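You operate a simulated robot arm through the tools that you are given. There is no shell and no other tool.

You are at the controls of a simulated robot arm. One attempt, no reset.

TASK
Wipe the iron wheel clean and put it in the rack drawer.
Fine: pad back; the cork block goes in too; shut the drawer. What is to be rubbed or washed off counts as gone when no trace of it is left.

The check looks at the end state, three seconds after you hand in, the way a careful person would. Anything else that was tipped, shoved, dropped, spilled or broken makes it a failure.

THE ROBOT
A 6-joint arm with a three-finger gripper, fixed in place. Base frame: the origin is at the foot of the arm, x ahead of it, y to its left, z up. Lengths are in mm, angles in degrees, forces in N, time in s.
Its first joint turns from -166.0 to 166.0 degrees. Payload 4.89 kg.
Tool frame: the origin (TCP) lies between the finger pads and is the grasp point; the fingertips stand 30 mm ahead of it; z points along the fingers, y is the line along which they close. Largest opening 164 mm; the body of the gripper starts 125 mm behind the TCP.
Orientation is told as [roll, pitch, yaw] about the base's x, y, z axes, in that order, counted from this pose: with the fingers straight down and closing along the base's y, the tool's x points along the base's -x, its y along +y and its z along -z.

THE INTERFACE
- The arm moves only by the tool apply_moves. Its arguments are lists of equal length, an entry for each row: "rotation": the turn, a rotation vector about the tool's x, y, z in degrees, a list of three; "delta_pos": the shift along the tool's x, y, z in cm, a list of three; "fingers": the opening in per cent of the stroke, from 0 (shut) to 100 (fully open). In form: {"rotation": [[ax, ay, az], ...], "delta_pos": [[dx, dy, dz], ...], "fingers": [fingers, ...]}. A call has 1 to 20 rows; each row shifts and turns the commanded pose from where the row before left it, along the tool's axes as they then stand. A row lasts 0.2 s, in which the tool goes at most 50 mm and 8.6 degrees; a call with a longer step from one row to the next is refused whole, and so is a gripper value outside its range. A pose out of reach is approached as far as the arm can. The call stops where the force on the tool passes 40 N (or 10 N more than at its start, if that is more) or the arm is blocked; 0.2 s more then pass. Each finger travels about 108 mm/s and halts on what it meets, pressing with about 29 N; the grip force reading is that of the motor and also rises with nothing between the fingers. The clock runs only during rows and for 0.2 s after the last one: add rows that do not move to give the fingers time. The reply holds the time, the measured pose of the TCP, the force on the tool along the base axes, the opening and the grip force, in the units named above and with some noise, with the torque about the TCP (base axes, N m) and any sound that the robot's microphone picked up.
- Cameras (640 x 400 px; columns grow to the right, rows downward): "scene" is fixed at [401.1, 650.8, 1544.7]; the picture's right is [-0.65, -0.76, 0.00], its down [-0.50, 0.43, -0.75] and it looks along [0.57, -0.49, -0.66] (base axes); focal length 314 px, centre (320, 200). "wrist" rides on the gripper at [76, -2, -152] in the tool frame; the picture's right is [0.02, 1.00, 0.00], its down [-0.88, 0.02, -0.47] and it looks along [-0.47, 0.01, 0.88] (tool axes); focal length 247 px, centre (320, 200).
- snapshot(camera): a new picture of that camera. No time passes.
- lift_body(by): slides the trunk up (or, below 0, down) by that many mm; the arm rides with it, the base frame stays. It gives what a move gives, with no picture.
- point_at(camera, pixels): there is no depth. For up to 12 entries [column, row, z] of the newest picture of that camera ("zoom" is the newest enlarged one), the place [x, y] in the base frame at which the ray of that pixel passes the height z, good to about 2 mm. No time passes.
- inspect(camera, box): a new picture of the part [left, top, right, bottom] of that camera's present view, enlarged. No time passes.
- finish_job(): hands the job in; it is judged then, once.

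Open the gripper and draw the arm clear of the work before you hand the job in, unless the task says otherwise.

The tools are called after "Request:" by a JSON object that holds its "api" and its "payload". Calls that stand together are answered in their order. apply_moves: Moves the arm, as the interface text tells. Its arguments: {"type":"object","properties":{"rotation":{"type":"array","items":{"type":"array","items":{"type":"number"}}},"delta_pos":{"type":"array","items":{"type":"array","items":{"type":"number"}}},"fingers":{"type":"array","items":{"type":"number"}}},"required":["rotation","delta_pos","fingers"]} The other tools are called the same way: lift_body (by) slides the trunk up or down; snapshot (camera) takes a picture; point_at (camera, pixels) gives the place at which the rays of pixels pass given heights; inspect (camera, box) takes an enlarged picture of a part of a camera's view; finish_job () hands the job in.

At the start:

```text
t: 0.0
ee_pos: [604.0, 183.1, 1062.8]
ee_rot: [0.0, 0.0, 0.0]
force: [-0.2, 0.0, 0.8]
torque: [0.0, 0.0, 0.0]
gripper_width: 163.9
grip_force: 0.1
trunk travel left (down, up): [-175.0, 215.0]
```

scene: 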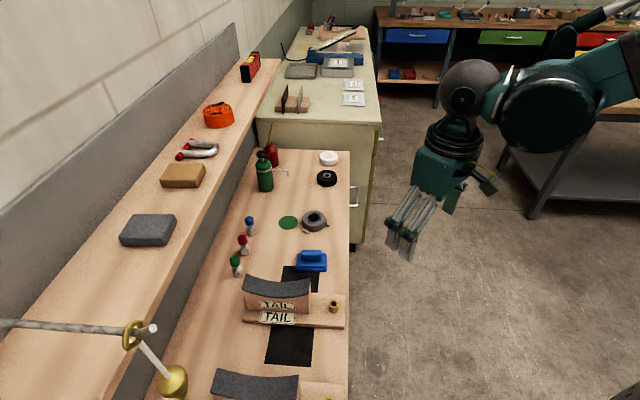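
wrist: 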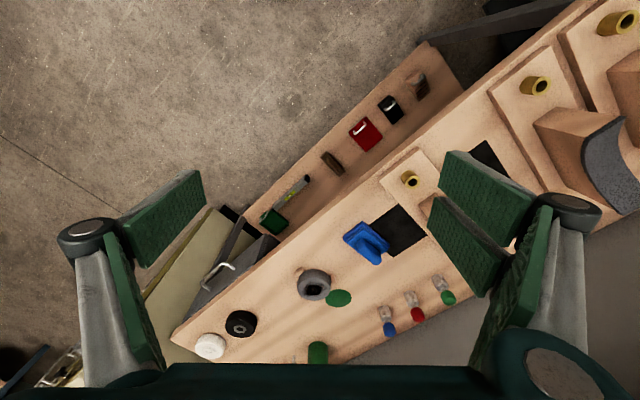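

I start by enlarging the scene view around the work bench (wheels near (315,220), (327,178), (329,157)) and the shelf to identify things.

Request:
{"api": "inspect", "payload": {"camera": "scene", "box": [220, 130, 380, 230]}}

Request:
{"api": "inspect", "payload": {"camera": "scene", "box": [200, 200, 360, 300]}}

Request:
{"api": "inspect", "payload": {"camera": "scene", "box": [200, 280, 360, 400]}}

Request:
{"api": "inspect", "payload": {"camera": "scene", "box": [240, 30, 400, 130]}}

Request:
{"api": "inspect", "payload": {"camera": "scene", "box": [100, 50, 280, 260]}}

Request:
{"api": "inspect", "payload": {"camera": "wrist", "box": [160, 200, 480, 400]}}

Request:
{"api": "inspect", "payload": {"camera": "wrist", "box": [200, 40, 480, 215]}}

```text
4.00 times, centred on (300, 180) of scene
```

zoom: 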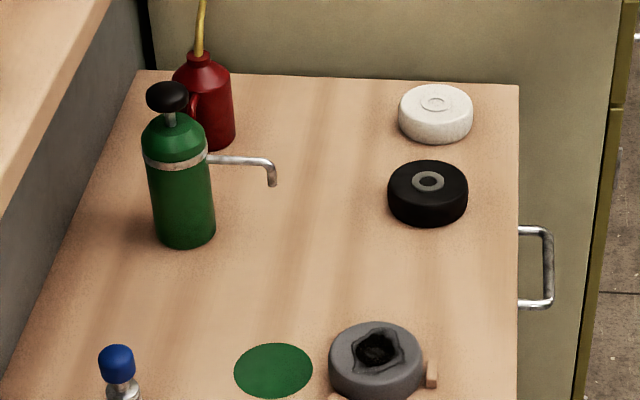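

```text
4.00 times, centred on (280, 250) of scene
```

zoom: 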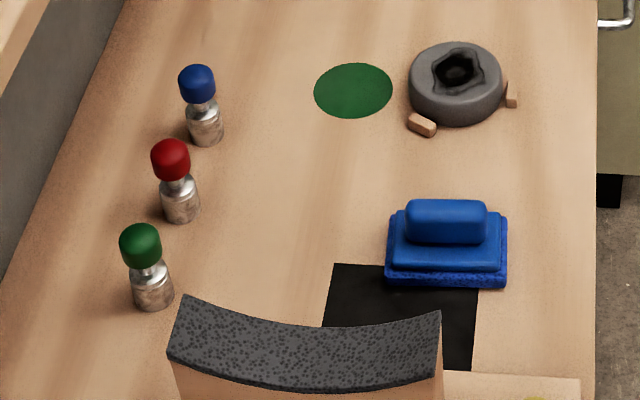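

```text
3.33 times, centred on (280, 340) of scene
```

zoom: 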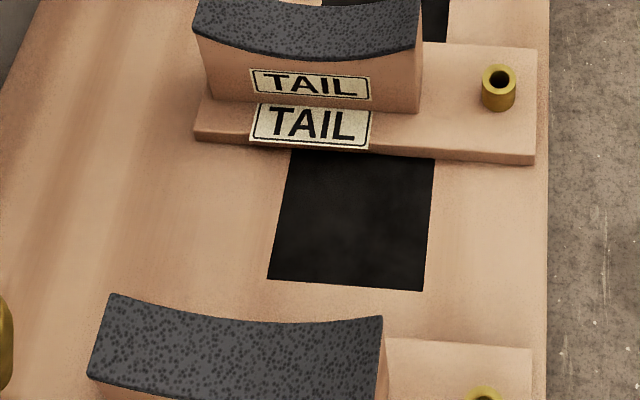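

```text
4.00 times, centred on (320, 80) of scene
```

zoom: 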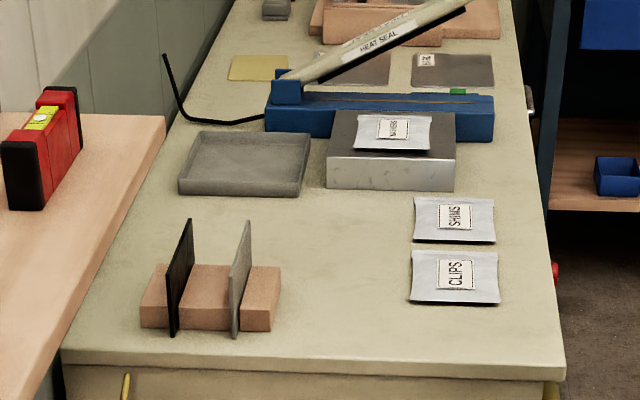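

```text
1.90 times, centred on (190, 155) of scene
```

zoom: 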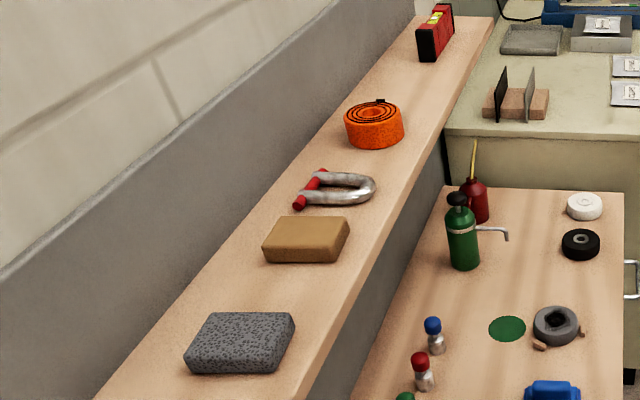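

```text
2.00 times, centred on (320, 300) of wrist
```

zoom: 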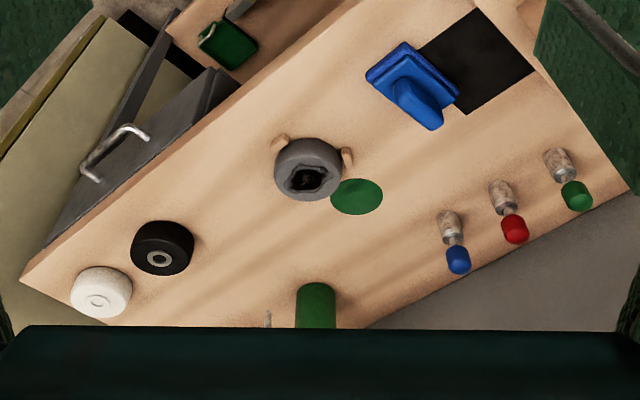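

```text
2.29 times, centred on (340, 128) of wrist
```

zoom: 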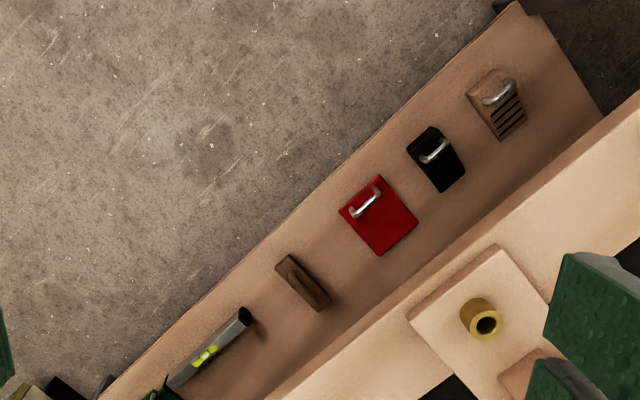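

The grey wheel with dark dirt on top at scene (315,218)/wrist (313,284) looks like the iron one; I triangulate heights by asking for the same points from both cameras at several z.

Request:
{"api": "point_at", "payload": {"camera": "scene", "pixels": [[288, 222, 700], [288, 222, 600], [288, 222, 500], [288, 222, 400], [327, 178, 600], [327, 178, 400], [334, 306, 600], [334, 306, 400], [353, 197, 500], [353, 197, 300]]}}

Request:
{"api": "point_at", "payload": {"camera": "wrist", "pixels": [[338, 298, 700], [338, 298, 600], [338, 298, 500], [338, 298, 400], [240, 323, 600], [240, 323, 400], [409, 179, 600], [409, 179, 400], [217, 272, 500], [217, 272, 300]]}}

```text
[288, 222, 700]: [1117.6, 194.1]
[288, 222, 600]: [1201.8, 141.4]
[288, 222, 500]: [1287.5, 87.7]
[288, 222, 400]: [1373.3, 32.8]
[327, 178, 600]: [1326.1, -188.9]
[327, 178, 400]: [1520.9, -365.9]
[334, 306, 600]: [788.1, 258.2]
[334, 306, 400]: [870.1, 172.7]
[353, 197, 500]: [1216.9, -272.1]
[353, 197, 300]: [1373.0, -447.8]
```

```text
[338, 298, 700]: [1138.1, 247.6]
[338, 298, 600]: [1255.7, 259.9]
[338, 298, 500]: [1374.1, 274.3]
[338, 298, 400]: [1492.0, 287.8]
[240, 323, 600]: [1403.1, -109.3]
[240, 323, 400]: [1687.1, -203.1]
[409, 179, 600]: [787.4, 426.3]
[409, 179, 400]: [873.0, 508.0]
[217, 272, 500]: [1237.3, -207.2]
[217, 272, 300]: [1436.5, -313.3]
```

The disc lines meet near z≈790, so I query many points at around that height.

Request:
{"api": "point_at", "payload": {"camera": "scene", "pixels": [[288, 222, 780], [288, 222, 800], [327, 181, 800], [334, 306, 800], [329, 160, 800], [312, 266, 800], [315, 225, 800], [265, 188, 800], [350, 151, 800], [348, 327, 800], [240, 276, 780], [250, 235, 780]]}}

Request:
{"api": "point_at", "payload": {"camera": "wrist", "pixels": [[338, 298, 780], [338, 298, 800], [240, 323, 800], [409, 179, 800], [211, 345, 800], [368, 238, 800], [313, 284, 800], [400, 230, 800], [171, 340, 780], [388, 315, 780], [416, 304, 780], [445, 285, 780]]}}

```text
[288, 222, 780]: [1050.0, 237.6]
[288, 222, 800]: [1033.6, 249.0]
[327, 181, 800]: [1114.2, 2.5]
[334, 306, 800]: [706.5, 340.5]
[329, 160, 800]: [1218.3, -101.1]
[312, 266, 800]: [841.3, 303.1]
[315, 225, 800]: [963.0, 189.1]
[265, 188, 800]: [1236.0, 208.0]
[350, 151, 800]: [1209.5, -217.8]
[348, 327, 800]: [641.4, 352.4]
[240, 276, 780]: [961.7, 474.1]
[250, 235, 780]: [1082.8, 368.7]
```

```text
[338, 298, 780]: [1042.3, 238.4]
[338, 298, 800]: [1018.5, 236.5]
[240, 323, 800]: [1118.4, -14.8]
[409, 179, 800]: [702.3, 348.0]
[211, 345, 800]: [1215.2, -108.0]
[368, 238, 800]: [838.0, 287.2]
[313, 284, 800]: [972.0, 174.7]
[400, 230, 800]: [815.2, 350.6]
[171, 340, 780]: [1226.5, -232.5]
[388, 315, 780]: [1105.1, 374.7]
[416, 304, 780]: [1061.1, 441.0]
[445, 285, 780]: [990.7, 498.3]
```

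The bench top is at z≈780 and rotated 45°. I zoom in on the drawer/handle region at wrist (217,272) and scene (353,197), and the lower shelf.

Request:
{"api": "inspect", "payload": {"camera": "wrist", "box": [130, 180, 300, 360]}}

Request:
{"api": "inspect", "payload": {"camera": "scene", "box": [330, 130, 400, 260]}}

Request:
{"api": "inspect", "payload": {"camera": "wrist", "box": [230, 60, 450, 240]}}

Request:
{"api": "inspect", "payload": {"camera": "scene", "box": [0, 280, 360, 400]}}

Request:
{"api": "inspect", "payload": {"camera": "scene", "box": [360, 0, 640, 220]}}

Request:
{"api": "inspect", "payload": {"camera": "wrist", "box": [270, 250, 370, 320]}}

```text
2.22 times, centred on (215, 270) of wrist
```

zoom: 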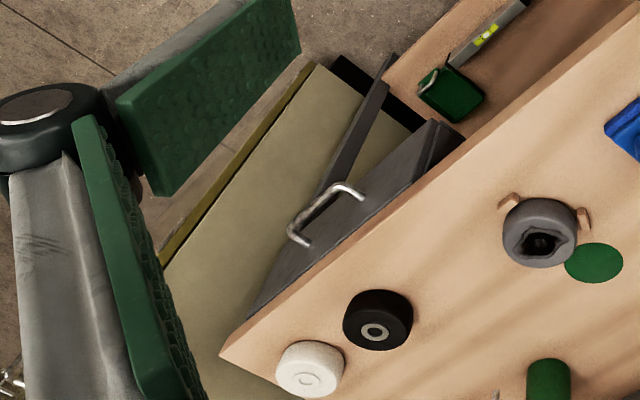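

```text
3.08 times, centred on (365, 195) of scene
```

zoom: 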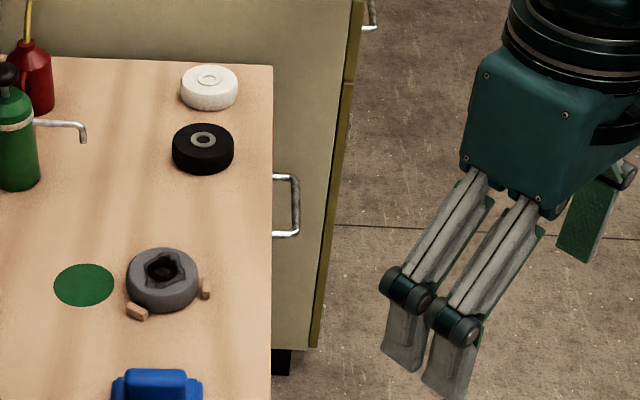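

```text
2.22 times, centred on (340, 150) of wrist
```

zoom: 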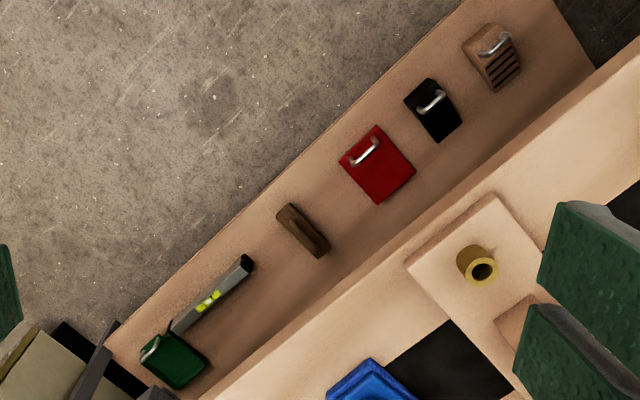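

```text
1.78 times, centred on (180, 340) of scene
```

zoom: 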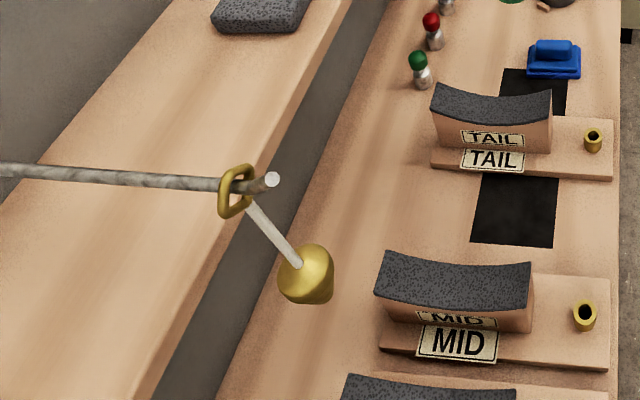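

```text
1.82 times, centred on (500, 110) of scene
```

zoom: 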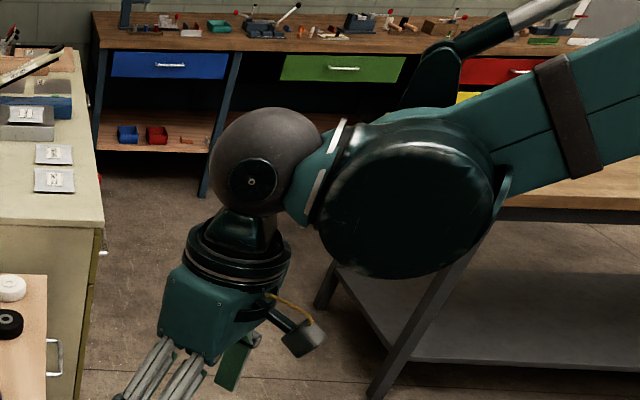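

```text
5.71 times, centred on (320, 285) of wrist
```

zoom: 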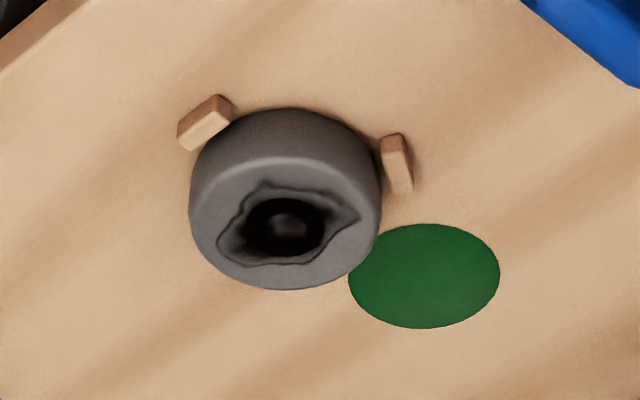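

The stained grey wheel (wrist (313,284)) is held by two wooden chocks; a handled drawer is under the bench at wrist (217,272), and a lower shelf has several items. I turn the tool 45° so the wrist camera faces the bench squarely and look again.

Request:
{"api": "apply_moves", "payload": {"rotation": [[0, 0, -7.5], [0, 0, -7.5], [0, 0, -7.5], [0, 0, -7.5], [0, 0, -7.5], [0, 0, -7.5]], "delta_pos": [[0, 0, 0], [0, 0, 0], [0, 0, 0], [0, 0, 0], [0, 0, 0], [0, 0, 0]], "fingers": [100, 100, 100, 100, 100, 100]}}

Request:
{"api": "snapshot", "payload": {"camera": "wrist"}}

```text
t: 1.4
ee_pos: [603.5, 181.4, 1064.0]
ee_rot: [0.0, 0.1, 45.1]
force: [0.1, 0.4, -0.4]
torque: [0.01, 0.02, 0.0]
gripper_width: 164.3
grip_force: 0.1
trunk travel left (down, up): [-175.0, 215.0]
```

```text
taken
```

wrist: 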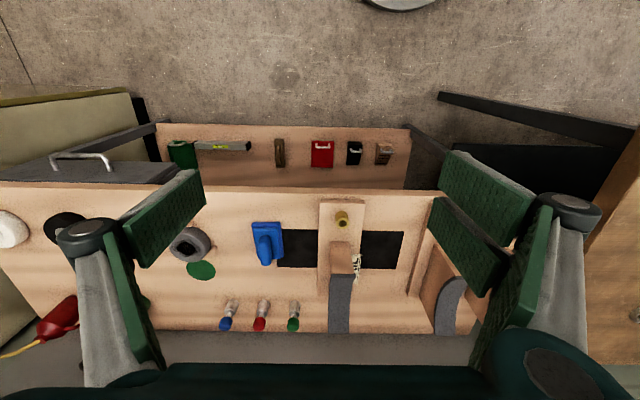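

Now the bench is squared in the view; I enlarge the lower shelf, the drawer front at (80,165), and the work area.

Request:
{"api": "inspect", "payload": {"camera": "wrist", "box": [150, 110, 420, 200]}}

Request:
{"api": "inspect", "payload": {"camera": "wrist", "box": [0, 80, 220, 220]}}

Request:
{"api": "inspect", "payload": {"camera": "wrist", "box": [150, 190, 430, 340]}}

Request:
{"api": "snapshot", "payload": {"camera": "scene"}}

```text
2.37 times, centred on (285, 155) of wrist
```

zoom: 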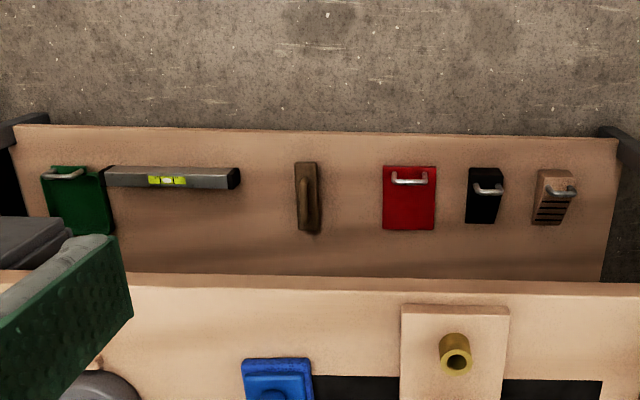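

```text
2.86 times, centred on (110, 150) of wrist
```

zoom: 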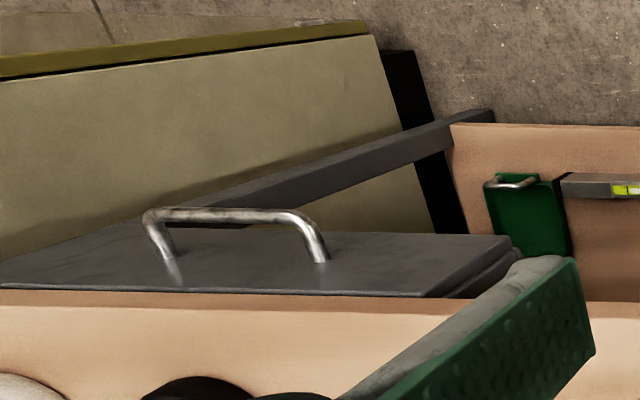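

```text
2.29 times, centred on (290, 265) of wrist
```

zoom: 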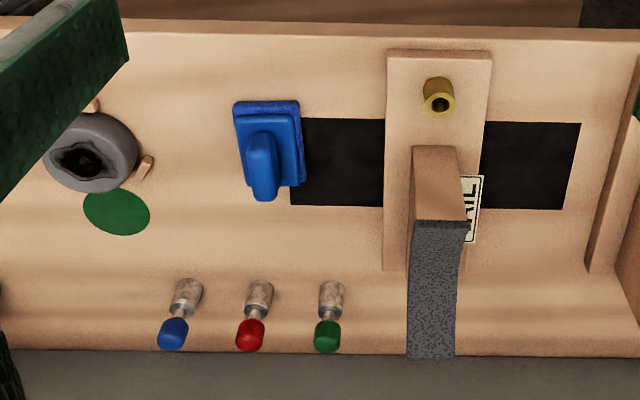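

```text
taken
```

scene: 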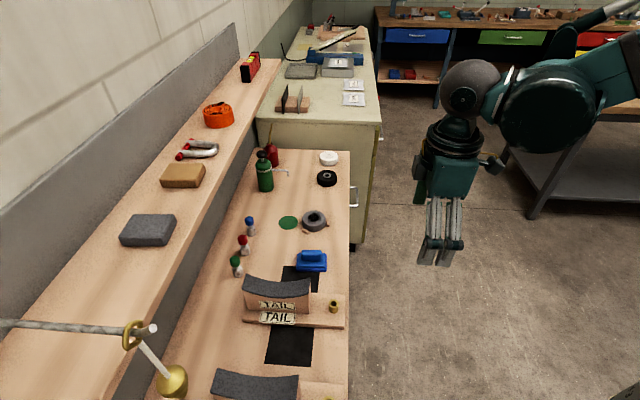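

The dark-grey drawer with bar handle sits under the bench's far end. I move the tool back and along the bench front, lower and tilted, to view the drawer front and lower shelf straight on.

Request:
{"api": "apply_moves", "payload": {"rotation": [[0, 0, 0], [0, 0, 0], [0, 0, 0], [0, 0, 0], [0, 0, 0], [0, 0, 0], [0, 0, 0], [0, 0, 0], [0, -8, 0], [0, -8, 0], [0, -8, 0], [0, -8, 0], [0, -8, 0]], "delta_pos": [[1.33, -3.78, 1.41], [1.33, -3.78, 1.41], [1.33, -3.78, 1.41], [1.33, -3.78, 1.41], [1.33, -3.78, 1.41], [1.33, -3.78, 1.41], [1.33, -3.78, 1.41], [1.33, -3.78, 1.41], [0, 0, 0], [0, 0, 0], [0, 0, 0], [0, 0, 0], [0, 0, 0]], "fingers": [100, 100, 100, 100, 100, 100, 100, 100, 100, 100, 100, 100, 100]}}

Request:
{"api": "snapshot", "payload": {"camera": "wrist"}}

Request:
{"api": "snapshot", "payload": {"camera": "scene"}}

```text
t: 4.2
ee_pos: [741.7, -106.7, 950.0]
ee_rot: [-0.1, -40.2, 45.1]
force: [-0.4, 1.1, -0.1]
torque: [-0.09, -0.02, -0.06]
gripper_width: 164.5
grip_force: 0.0
trunk travel left (down, up): [-175.0, 215.0]
```

```text
taken
```

wrist: 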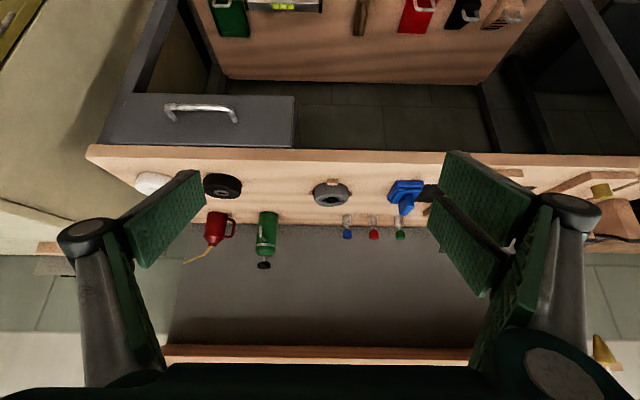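

```text
taken
```

scene: 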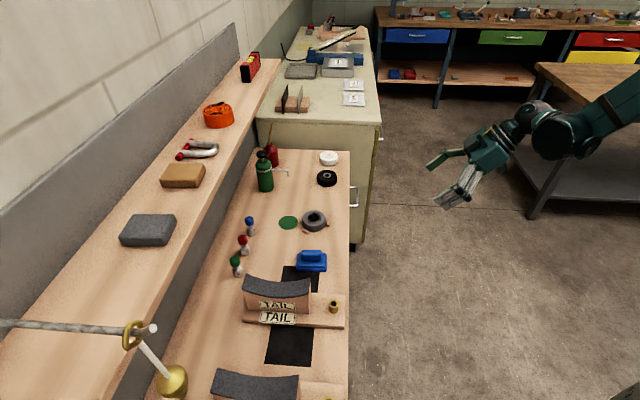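

The drawer front with handle is at wrist (200,120) and the lower-shelf things are at the top edge. I measure the handle with both cameras and zoom in.

Request:
{"api": "point_at", "payload": {"camera": "wrist", "pixels": [[201, 108, 720], [201, 108, 680], [201, 108, 640], [168, 106, 680], [236, 112, 680], [332, 195, 800], [332, 186, 780], [360, 20, 400], [360, 20, 300], [360, 20, 200], [110, 150, 780], [298, 150, 780]]}}

Request:
{"api": "point_at", "payload": {"camera": "scene", "pixels": [[355, 197, 720], [355, 197, 680], [355, 197, 640], [356, 187, 680], [356, 206, 680], [314, 219, 800], [314, 219, 810], [314, 219, 820]]}}

Request:
{"api": "inspect", "payload": {"camera": "wrist", "box": [80, 60, 320, 210]}}

Request:
{"api": "inspect", "payload": {"camera": "wrist", "box": [200, 0, 540, 100]}}

Request:
{"api": "inspect", "payload": {"camera": "wrist", "box": [280, 160, 440, 260]}}

```text
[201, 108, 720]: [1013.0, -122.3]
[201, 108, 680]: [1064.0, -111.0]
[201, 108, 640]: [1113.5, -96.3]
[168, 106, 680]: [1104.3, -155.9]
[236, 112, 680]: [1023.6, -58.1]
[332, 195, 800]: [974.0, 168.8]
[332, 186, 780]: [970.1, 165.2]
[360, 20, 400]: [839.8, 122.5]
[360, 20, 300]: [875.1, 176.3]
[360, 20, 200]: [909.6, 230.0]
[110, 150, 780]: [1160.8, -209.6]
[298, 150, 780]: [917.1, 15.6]
```

```text
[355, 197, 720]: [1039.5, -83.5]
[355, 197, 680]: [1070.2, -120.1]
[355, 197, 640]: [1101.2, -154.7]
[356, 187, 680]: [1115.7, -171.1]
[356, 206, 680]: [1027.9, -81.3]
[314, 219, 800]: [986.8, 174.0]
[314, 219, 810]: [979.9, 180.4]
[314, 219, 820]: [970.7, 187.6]
```

```text
2.67 times, centred on (200, 135) of wrist
```

zoom: 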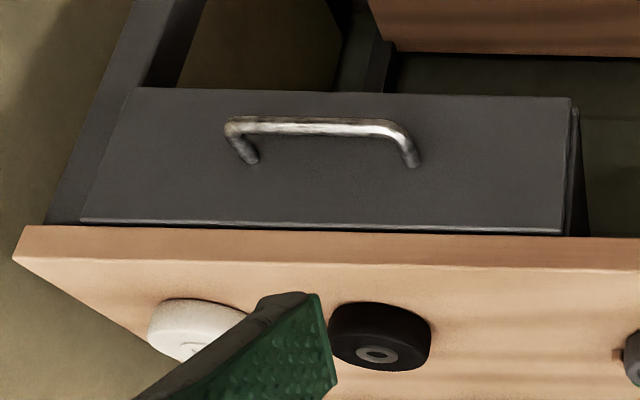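

```text
1.88 times, centred on (370, 50) of wrist
```

zoom: 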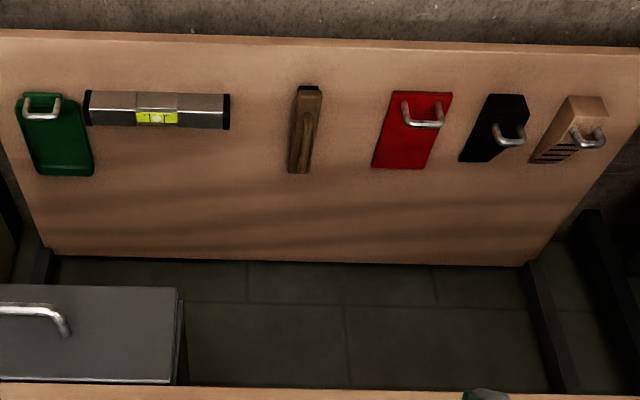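

```text
4.00 times, centred on (360, 210) of wrist
```

zoom: 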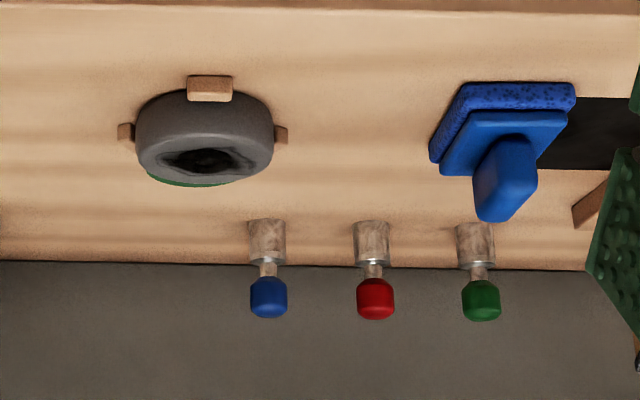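

The handle bar is at about (1062,-113,686). Next I find the upper shelf's height (edge in wrist at (320,352) vs scene edge) and the chock positions from the zoom.

Request:
{"api": "point_at", "payload": {"camera": "zoom", "pixels": [[125, 132, 790], [210, 82, 790], [281, 133, 790], [205, 160, 820], [245, 160, 820], [165, 160, 820], [440, 160, 795], [575, 100, 795], [500, 90, 795], [505, 210, 830]]}}

Request:
{"api": "point_at", "payload": {"camera": "wrist", "pixels": [[320, 352, 900], [320, 352, 1000], [320, 352, 1100], [320, 346, 1000]]}}

Request:
{"api": "point_at", "payload": {"camera": "scene", "pixels": [[214, 200, 900], [214, 200, 1000], [214, 200, 1100], [183, 175, 1000], [183, 175, 1050], [183, 175, 1100], [148, 230, 1000], [148, 230, 1100], [182, 187, 1000], [205, 165, 1000]]}}

Request:
{"api": "inspect", "payload": {"camera": "scene", "box": [100, 130, 240, 260]}}

```text
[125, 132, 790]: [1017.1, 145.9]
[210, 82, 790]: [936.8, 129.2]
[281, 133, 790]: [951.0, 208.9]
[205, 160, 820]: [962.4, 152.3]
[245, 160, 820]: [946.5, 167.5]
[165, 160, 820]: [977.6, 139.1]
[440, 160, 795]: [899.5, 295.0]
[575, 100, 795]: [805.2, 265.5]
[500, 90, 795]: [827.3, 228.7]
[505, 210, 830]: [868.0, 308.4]
```

```text
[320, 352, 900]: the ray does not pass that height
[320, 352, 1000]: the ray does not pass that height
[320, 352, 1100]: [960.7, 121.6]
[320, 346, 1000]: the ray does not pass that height
```

```text
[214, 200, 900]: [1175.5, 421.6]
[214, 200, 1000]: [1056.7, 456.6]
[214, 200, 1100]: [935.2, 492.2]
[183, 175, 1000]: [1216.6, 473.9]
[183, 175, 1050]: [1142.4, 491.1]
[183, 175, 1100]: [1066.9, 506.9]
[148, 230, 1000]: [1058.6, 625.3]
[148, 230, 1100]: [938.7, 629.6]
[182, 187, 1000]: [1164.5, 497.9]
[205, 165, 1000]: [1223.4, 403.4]
```

```text
3.08 times, centred on (170, 195) of scene
```

zoom: 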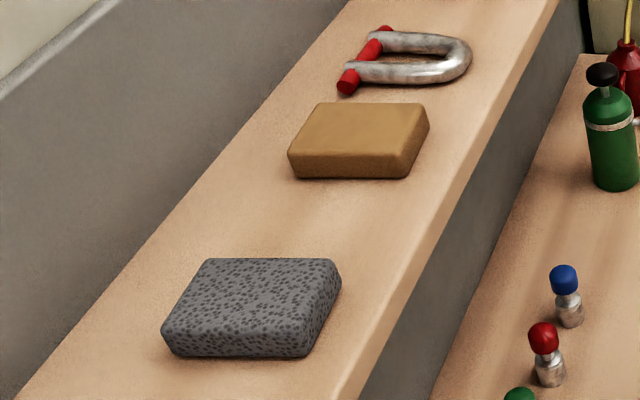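

Upper shelf top is about z≈1145 (tan block ≈ (985,524)). Now I straighten the tool and move above the bench between wheel and pad for a closer look.

Request:
{"api": "apply_moves", "payload": {"rotation": [[0, 8, 0], [0, 8, 0], [0, 8, 0], [0, 8, 0], [0, 8, 0], [0, 0, 0], [0, 0, 0], [0, 0, 0], [0, 0, 0], [0, 0, 0], [0, 0, 0]], "delta_pos": [[0, 0, 0], [0, 0, 0], [0, 0, 0], [0, 0, 0], [0, 0, 0], [-4.2, 1.8, 0], [-4.2, 1.8, 0], [-4.2, 1.8, 0], [-4.2, 1.8, 0], [-4.2, 1.8, 0], [-4.2, 1.8, 0]], "fingers": [100, 100, 100, 100, 100, 100, 100, 100, 100, 100, 100]}}

Request:
{"api": "snapshot", "payload": {"camera": "wrist"}}

```text
t: 6.6
ee_pos: [845.2, 147.2, 952.4]
ee_rot: [0.1, -0.1, 44.9]
force: [0.2, -2.1, 0.7]
torque: [0.23, -0.05, 0.05]
gripper_width: 164.2
grip_force: 0.0
trunk travel left (down, up): [-175.0, 215.0]
```

```text
taken
```

wrist: 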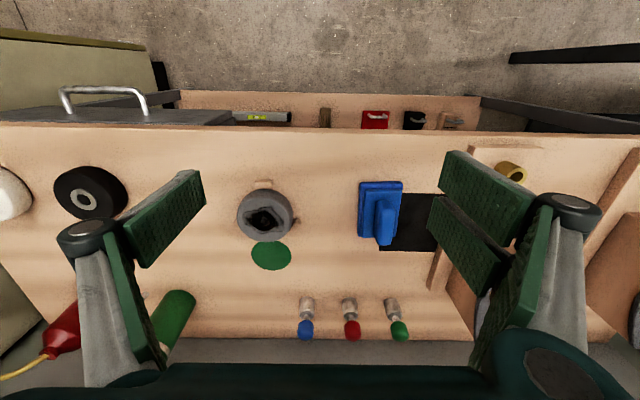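

Both the wheel (265,215) and pad (380,210) are in view from between the fingers; I enlarge them.

Request:
{"api": "inspect", "payload": {"camera": "wrist", "box": [225, 170, 305, 280]}}

Request:
{"api": "inspect", "payload": {"camera": "wrist", "box": [340, 165, 440, 260]}}

Request:
{"api": "inspect", "payload": {"camera": "scene", "box": [285, 200, 345, 280]}}

```text
3.64 times, centred on (265, 225) of wrist
```

zoom: 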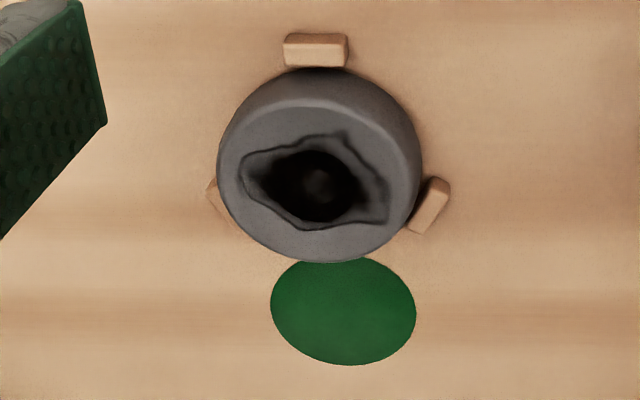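

```text
4.21 times, centred on (390, 212) of wrist
```

zoom: 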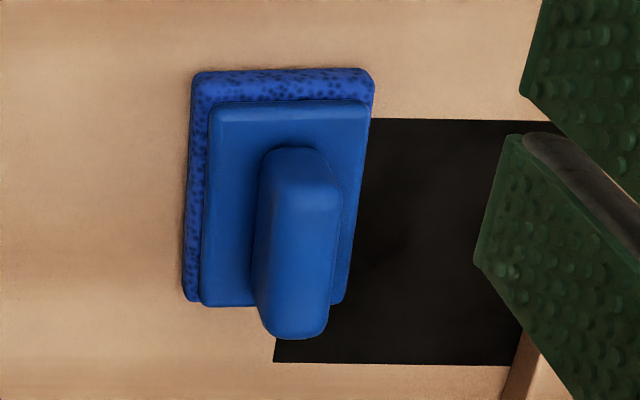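

```text
5.00 times, centred on (315, 240) of scene
```

zoom: 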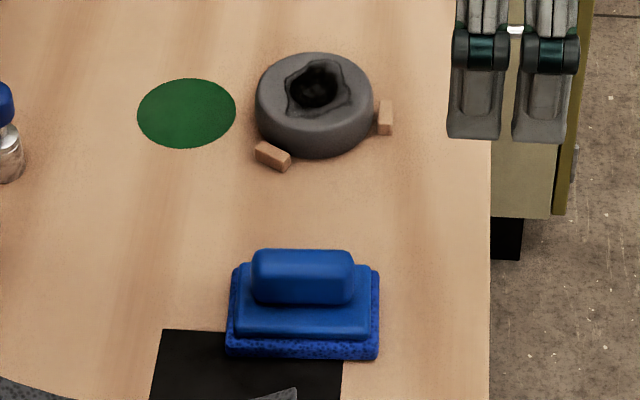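

I measure the pad's corners and handle from the scene zoom, and wheel features from it too.

Request:
{"api": "point_at", "payload": {"camera": "zoom", "pixels": [[228, 356, 782], [378, 358, 782], [229, 340, 795], [379, 340, 795], [253, 252, 830], [350, 252, 830], [302, 270, 830], [315, 88, 820], [256, 100, 800], [374, 108, 800], [272, 160, 785], [386, 120, 790]]}}

Request:
{"api": "point_at", "payload": {"camera": "wrist", "pixels": [[265, 214, 820], [265, 214, 810], [265, 183, 785], [297, 218, 785], [359, 183, 795], [403, 183, 795], [359, 237, 795], [385, 205, 830], [385, 205, 840], [385, 243, 830], [385, 200, 830]]}}

```text
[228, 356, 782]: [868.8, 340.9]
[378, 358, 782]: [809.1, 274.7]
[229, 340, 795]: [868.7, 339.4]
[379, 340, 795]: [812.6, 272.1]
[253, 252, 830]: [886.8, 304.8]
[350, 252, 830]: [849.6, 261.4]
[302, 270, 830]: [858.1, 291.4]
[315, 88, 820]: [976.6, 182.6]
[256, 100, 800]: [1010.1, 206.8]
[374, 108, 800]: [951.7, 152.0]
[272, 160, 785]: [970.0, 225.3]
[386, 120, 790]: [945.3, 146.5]
```

```text
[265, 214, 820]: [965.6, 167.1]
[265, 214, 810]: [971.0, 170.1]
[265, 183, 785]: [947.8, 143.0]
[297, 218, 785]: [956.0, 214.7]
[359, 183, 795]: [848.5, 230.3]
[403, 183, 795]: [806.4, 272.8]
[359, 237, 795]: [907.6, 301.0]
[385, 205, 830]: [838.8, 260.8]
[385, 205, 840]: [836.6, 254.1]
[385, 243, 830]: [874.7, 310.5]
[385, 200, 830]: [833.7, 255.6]
```

Pad: base spans n 763–855, t 377–434 (n=(x+y)/√2, t=(x−y)/√2), handle centre ≈ (858,287), top ≈ z 830. I move above the handle with fingers part-closed and look before descending.

Request:
{"api": "apply_moves", "payload": {"rotation": [[0, 0, 0], [0, 0, 0], [0, 0, 0], [0, 0, 0], [0, 0, 0]], "delta_pos": [[-2.7, 2.2, 1.0], [-2.7, 2.2, 1.0], [-2.7, 2.2, 1.0], [-2.7, 2.2, 1.0], [0, 0, 0]], "fingers": [80, 60, 45, 45, 45]}}

Request:
{"api": "snapshot", "payload": {"camera": "wrist"}}

Request:
{"api": "inspect", "payload": {"camera": "scene", "box": [260, 180, 420, 320]}}

```text
t: 7.8
ee_pos: [858.9, 288.9, 910.6]
ee_rot: [0.1, 0.0, 44.9]
force: [-0.2, 0.0, -0.5]
torque: [-0.01, 0.05, -0.02]
gripper_width: 73.8
grip_force: 0.1
trunk travel left (down, up): [-175.0, 215.0]
```

```text
taken
```

wrist: 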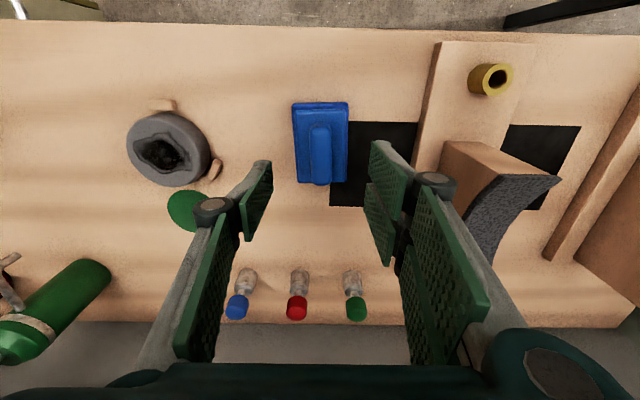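

```text
2.86 times, centred on (340, 250) of scene
```

zoom: 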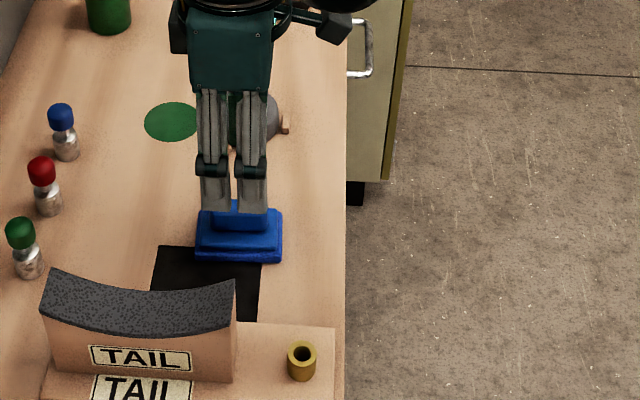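

The handle centre projects at about (320,156), right where the TCP axis meets z≈830. I zoom in on it to judge its width and height.

Request:
{"api": "inspect", "payload": {"camera": "wrist", "box": [270, 85, 370, 205]}}

Request:
{"api": "inspect", "payload": {"camera": "wrist", "box": [110, 85, 240, 245]}}

```text
3.33 times, centred on (320, 145) of wrist
```

zoom: 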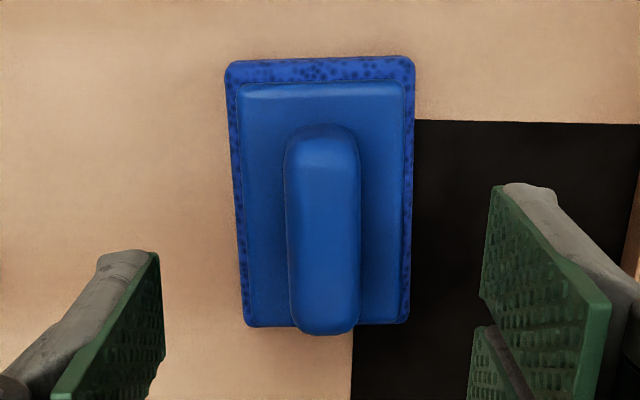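

```text
2.50 times, centred on (175, 165) of wrist
```

zoom: 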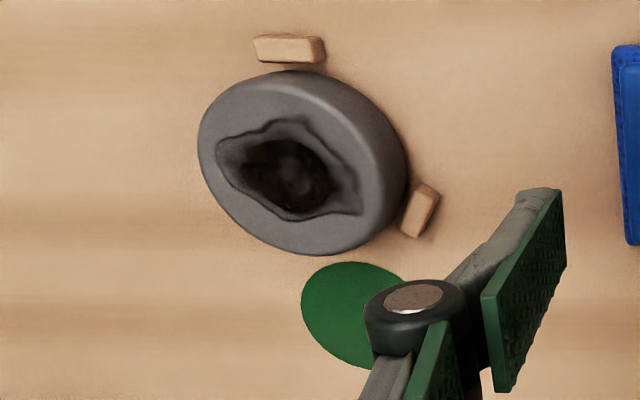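

Handle is ~22 mm wide and centred under the TCP. I descend to TCP z≈842 with fingers straddling the handle and check.

Request:
{"api": "apply_moves", "payload": {"rotation": [[0, 0, 0], [0, 0, 0], [0, 0, 0], [0, 0, 0]], "delta_pos": [[0, 0, 3.0], [0, 0, 2.5], [0, 0, 1.4], [0, 0, 0]], "fingers": [45, 45, 45, 45]}}

Request:
{"api": "inspect", "payload": {"camera": "wrist", "box": [220, 80, 420, 280]}}

Request:
{"api": "inspect", "payload": {"camera": "scene", "box": [280, 200, 360, 290]}}

```text
t: 8.8
ee_pos: [858.2, 287.5, 841.9]
ee_rot: [0.0, -0.1, 45.0]
force: [0.6, -0.3, -0.3]
torque: [0.0, 0.03, 0.01]
gripper_width: 74.1
grip_force: 0.0
trunk travel left (down, up): [-175.0, 215.0]
```

```text
2.00 times, centred on (320, 180) of wrist
```

zoom: 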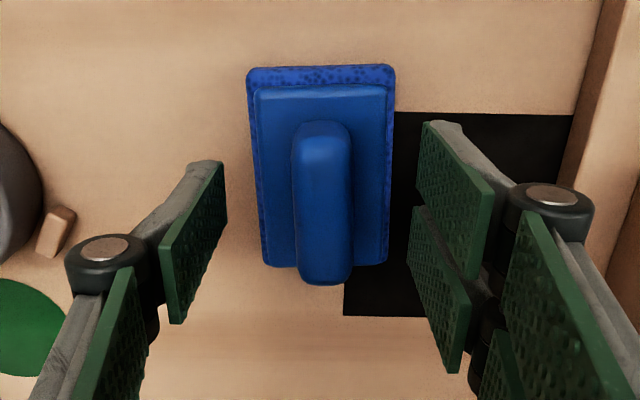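

```text
4.44 times, centred on (320, 245) of scene
```

zoom: 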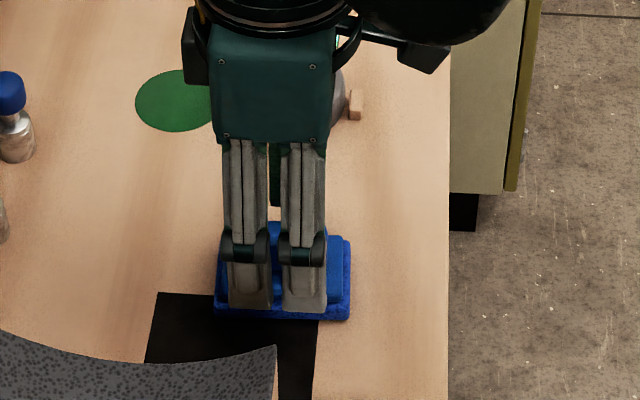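

No contact yet at TCP z 842; fingers straddle the handle well. I go 5 mm lower and close on the handle.

Request:
{"api": "apply_moves", "payload": {"rotation": [[0, 0, 0], [0, 0, 0], [0, 0, 0], [0, 0, 0], [0, 0, 0], [0, 0, 0]], "delta_pos": [[0, 0, 0.5], [0, 0, 0], [0, 0, 0], [0, 0, 0], [0, 0, 0], [0, 0, 0]], "fingers": [45, 45, 25, 5, 0, 0]}}

Request:
{"api": "inspect", "payload": {"camera": "wrist", "box": [220, 80, 420, 280]}}

```text
t: 10.2
ee_pos: [858.5, 287.4, 836.6]
ee_rot: [0.0, 0.0, 45.1]
force: [0.0, 0.5, -0.4]
torque: [0.07, -0.03, -0.01]
gripper_width: 21.4
grip_force: 28.6
trunk travel left (down, up): [-175.0, 215.0]
```

```text
2.00 times, centred on (320, 180) of wrist
```

zoom: 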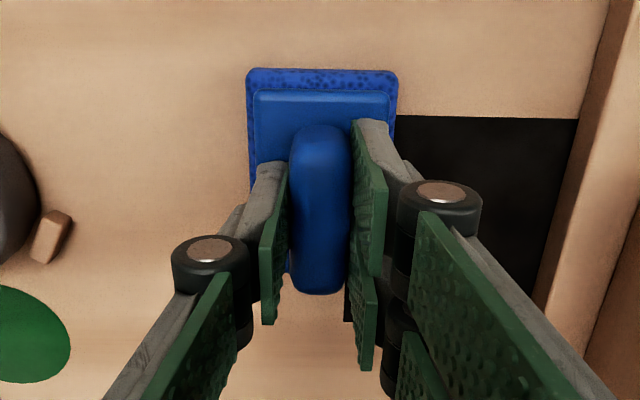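

The handle is gripped (21.4 mm, 28.6 N); pad home pose is TCP (858.5, 287.4, 836.6), yaw 45. I lift 95 mm and move along the bench to above the wheel.

Request:
{"api": "apply_moves", "payload": {"rotation": [[0, 0, 0], [0, 0, 0], [0, 0, 0], [0, 0, 0], [0, 0, 0], [0, 0, 0], [0, 0, 0], [0, 0, 0]], "delta_pos": [[0, 0, -3.0], [0, 0, -3.5], [0, 0, -3.0], [0, -4.0, 0], [0, -4.0, 0], [-0.3, -4.0, 0], [-0.3, -4.3, 0], [0, 0, 0]], "fingers": [0, 0, 0, 0, 0, 0, 0, 0]}}

Request:
{"api": "snapshot", "payload": {"camera": "wrist"}}

Request:
{"api": "snapshot", "payload": {"camera": "scene"}}

```text
t: 12.0
ee_pos: [978.2, 174.9, 930.8]
ee_rot: [-0.1, 0.0, 45.0]
force: [0.1, -0.9, -1.5]
torque: [0.01, 0.05, -0.01]
gripper_width: 21.2
grip_force: 29.3
trunk travel left (down, up): [-175.0, 215.0]
```

```text
taken
```

wrist: 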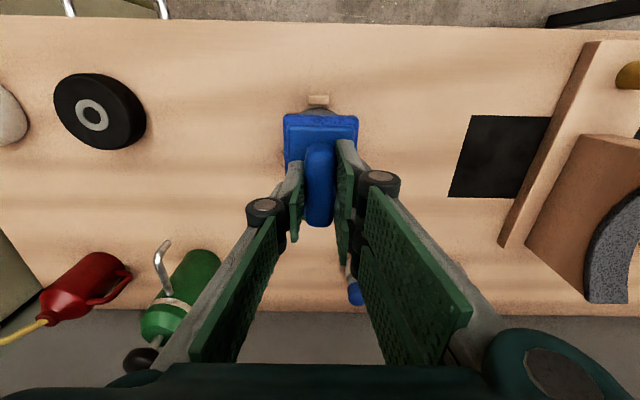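

```text
taken
```

scene: 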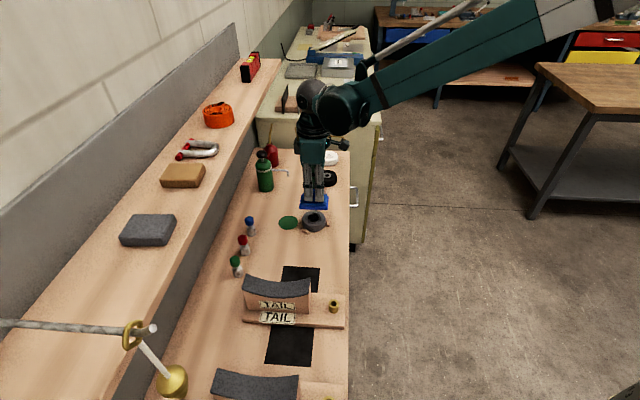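

The pad is above the wheel at (978,175,931). I descend gently, with small steps near contact (expected TCP z≈876).

Request:
{"api": "apply_moves", "payload": {"rotation": [[0, 0, 0], [0, 0, 0], [0, 0, 0], [0, 0, 0]], "delta_pos": [[0, 0, 2.5], [0, 0, 1.5], [0, 0, 0.5], [0, 0, 0]], "fingers": [0, 0, 0, 0]}}

Request:
{"api": "inspect", "payload": {"camera": "scene", "box": [280, 180, 360, 250]}}

Request:
{"api": "inspect", "payload": {"camera": "wrist", "box": [240, 60, 400, 240]}}

```text
t: 13.0
ee_pos: [977.3, 175.9, 886.2]
ee_rot: [-0.1, 0.0, 45.0]
force: [0.7, 0.5, -1.7]
torque: [0.03, 0.04, 0.0]
gripper_width: 21.2
grip_force: 29.3
trunk travel left (down, up): [-175.0, 215.0]
```

```text
5.71 times, centred on (320, 215) of scene
```

zoom: 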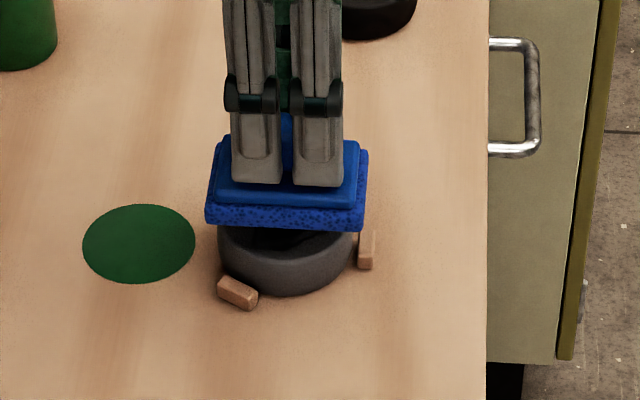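

```text
2.22 times, centred on (320, 150) of wrist
```

zoom: 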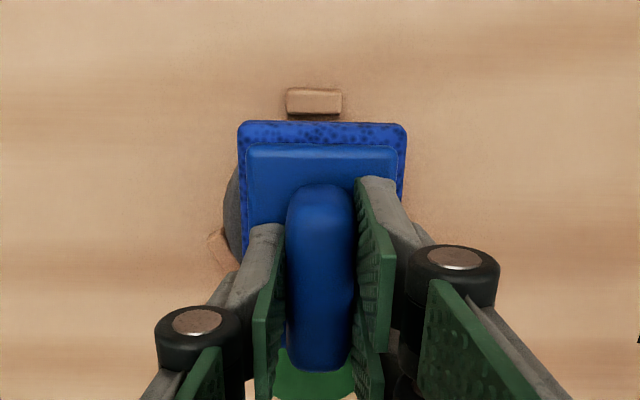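

There's still a small gap between pad and wheel. I continue down in 3 mm steps watching the force.

Request:
{"api": "apply_moves", "payload": {"rotation": [[0, 0, 0], [0, 0, 0], [0, 0, 0]], "delta_pos": [[0, 0, 0.4], [0, 0, 0.3], [0, 0, 0]], "fingers": [0, 0, 0]}}

```text
t: 13.8
ee_pos: [978.0, 176.8, 879.1]
ee_rot: [0.1, 0.0, 45.0]
force: [-0.8, 0.0, -0.8]
torque: [0.01, 0.02, 0.0]
gripper_width: 21.4
grip_force: 28.6
trunk travel left (down, up): [-175.0, 215.0]
```

No contact at TCP z 879; I keep going down in small steps.

Request:
{"api": "apply_moves", "payload": {"rotation": [[0, 0, 0], [0, 0, 0], [0, 0, 0]], "delta_pos": [[0, 0, 0.25], [0, 0, 0.25], [0, 0, 0]], "fingers": [0, 0, 0]}}

Request:
{"api": "inspect", "payload": {"camera": "scene", "box": [280, 180, 360, 250]}}

```text
t: 14.6
ee_pos: [977.7, 175.4, 874.6]
ee_rot: [0.0, 0.0, 45.0]
force: [0.3, 0.6, -1.9]
torque: [-0.03, 0.0, -0.02]
gripper_width: 21.3
grip_force: 28.9
trunk travel left (down, up): [-175.0, 215.0]
```

```text
5.71 times, centred on (320, 215) of scene
```

zoom: 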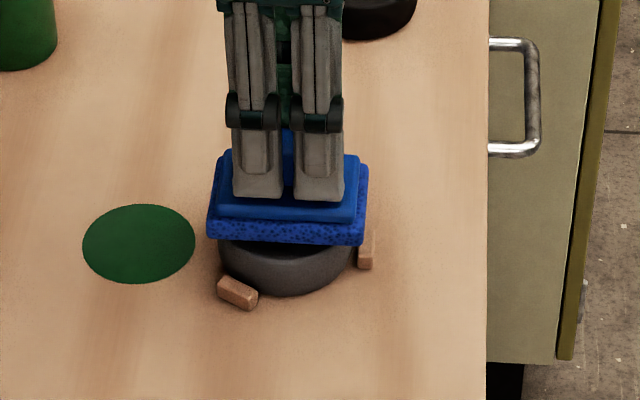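

Still no contact force at 874.6; lower again in small steps.

Request:
{"api": "apply_moves", "payload": {"rotation": [[0, 0, 0], [0, 0, 0], [0, 0, 0]], "delta_pos": [[0, 0, 0.25], [0, 0, 0.2], [0, 0, 0]], "fingers": [0, 0, 0]}}

```text
t: 15.4
ee_pos: [978.5, 176.9, 869.7]
ee_rot: [-0.1, 0.0, 45.0]
force: [-0.5, 0.2, -0.6]
torque: [0.0, 0.01, 0.01]
gripper_width: 21.4
grip_force: 29.1
trunk travel left (down, up): [-175.0, 215.0]
```

Still free at 869.7; continue.

Request:
{"api": "apply_moves", "payload": {"rotation": [[0, 0, 0], [0, 0, 0], [0, 0, 0]], "delta_pos": [[0, 0, 0.2], [0, 0, 0.2], [0, 0, 0]], "fingers": [0, 0, 0]}}

Request:
{"api": "inspect", "payload": {"camera": "scene", "box": [280, 180, 360, 250]}}

```text
t: 16.2
ee_pos: [978.2, 175.8, 866.3]
ee_rot: [0.0, -0.1, 45.1]
force: [1.0, -0.5, 6.7]
torque: [0.03, -0.04, 0.0]
gripper_width: 21.4
grip_force: 28.6
trunk travel left (down, up): [-175.0, 215.0]
```

```text
5.71 times, centred on (320, 215) of scene
```

zoom: 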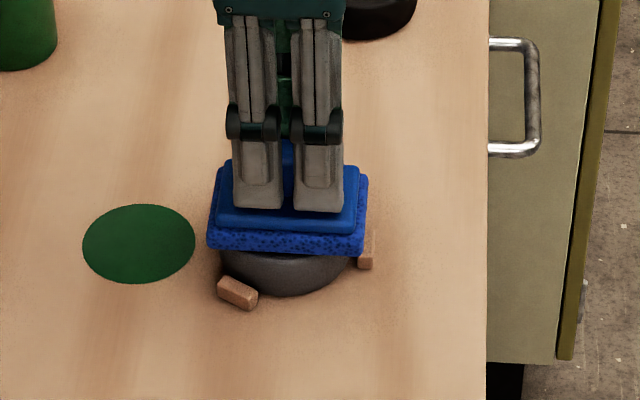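

Contact: 6.7 N up at TCP z 866.3, so the wheel top is ≈ z 810. I press another 1 mm and rub with ±10 mm strokes along both axes.

Request:
{"api": "apply_moves", "payload": {"rotation": [[0, 0, 0], [0, 0, 0], [0, 0, 0], [0, 0, 0], [0, 0, 0], [0, 0, 0], [0, 0, 0], [0, 0, 0], [0, 0, 0], [0, 0, 0]], "delta_pos": [[0, 0, 0.1], [0, 0.5, 0], [0, 0.5, 0], [0, -0.5, 0], [0, -0.5, 0], [0, -0.5, 0], [0, -0.5, 0], [0, 0.5, 0], [0, 0.5, 0], [0, 0, 0]], "fingers": [0, 0, 0, 0, 0, 0, 0, 0, 0, 0]}}

Request:
{"api": "inspect", "payload": {"camera": "scene", "box": [280, 180, 360, 250]}}

```text
t: 18.4
ee_pos: [977.9, 175.2, 866.5]
ee_rot: [-0.1, 0.1, 45.0]
force: [4.5, -5.2, 18.9]
torque: [-0.17, -0.12, -0.01]
gripper_width: 21.2
grip_force: 29.6
trunk travel left (down, up): [-175.0, 215.0]
```

```text
5.71 times, centred on (320, 215) of scene
```

zoom: 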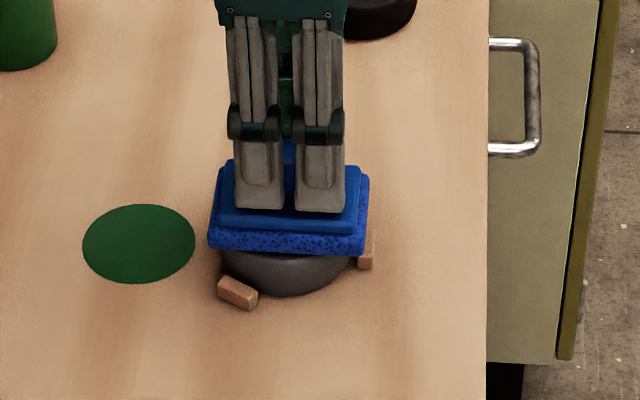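

Normal force 18.9 N and nothing has shifted. I rub further with ±15 mm strokes along both axes.

Request:
{"api": "apply_moves", "payload": {"rotation": [[0, 0, 0], [0, 0, 0], [0, 0, 0], [0, 0, 0], [0, 0, 0], [0, 0, 0], [0, 0, 0], [0, 0, 0], [0, 0, 0], [0, 0, 0], [0, 0, 0], [0, 0, 0], [0, 0, 0], [0, 0, 0], [0, 0, 0], [0, 0, 0], [0, 0, 0], [0, 0, 0], [0, 0, 0], [0, 0, 0]], "delta_pos": [[0.7, 0, 0], [0.7, 0, 0], [-0.7, 0, 0], [-0.7, 0, 0], [-0.7, 0, 0], [-0.7, 0, 0], [0.7, 0, 0], [0.7, 0, 0], [0, 0.7, 0], [0, 0.7, 0], [0, -0.7, 0], [0, -0.7, 0], [0, -0.7, 0], [0, -0.7, 0], [0, 0.7, 0], [0, 0.7, 0], [0.6, 0.6, 0], [-0.6, -0.6, 0], [-0.6, 0.6, 0], [0.6, -0.6, 0]], "fingers": [0, 0, 0, 0, 0, 0, 0, 0, 0, 0, 0, 0, 0, 0, 0, 0, 0, 0, 0, 0]}}

Request:
{"api": "inspect", "payload": {"camera": "scene", "box": [280, 180, 360, 250]}}

```text
t: 22.6
ee_pos: [976.5, 176.3, 866.0]
ee_rot: [0.0, -0.1, 45.1]
force: [0.2, 5.0, 16.9]
torque: [0.22, -0.1, 0.01]
gripper_width: 21.0
grip_force: 28.9
trunk travel left (down, up): [-175.0, 215.0]
```

```text
5.71 times, centred on (320, 215) of scene
```

zoom: 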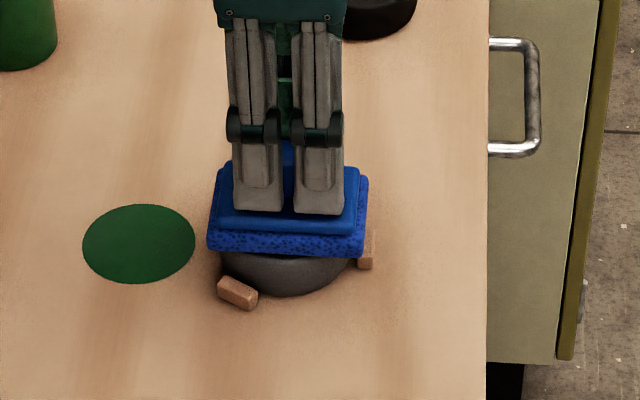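

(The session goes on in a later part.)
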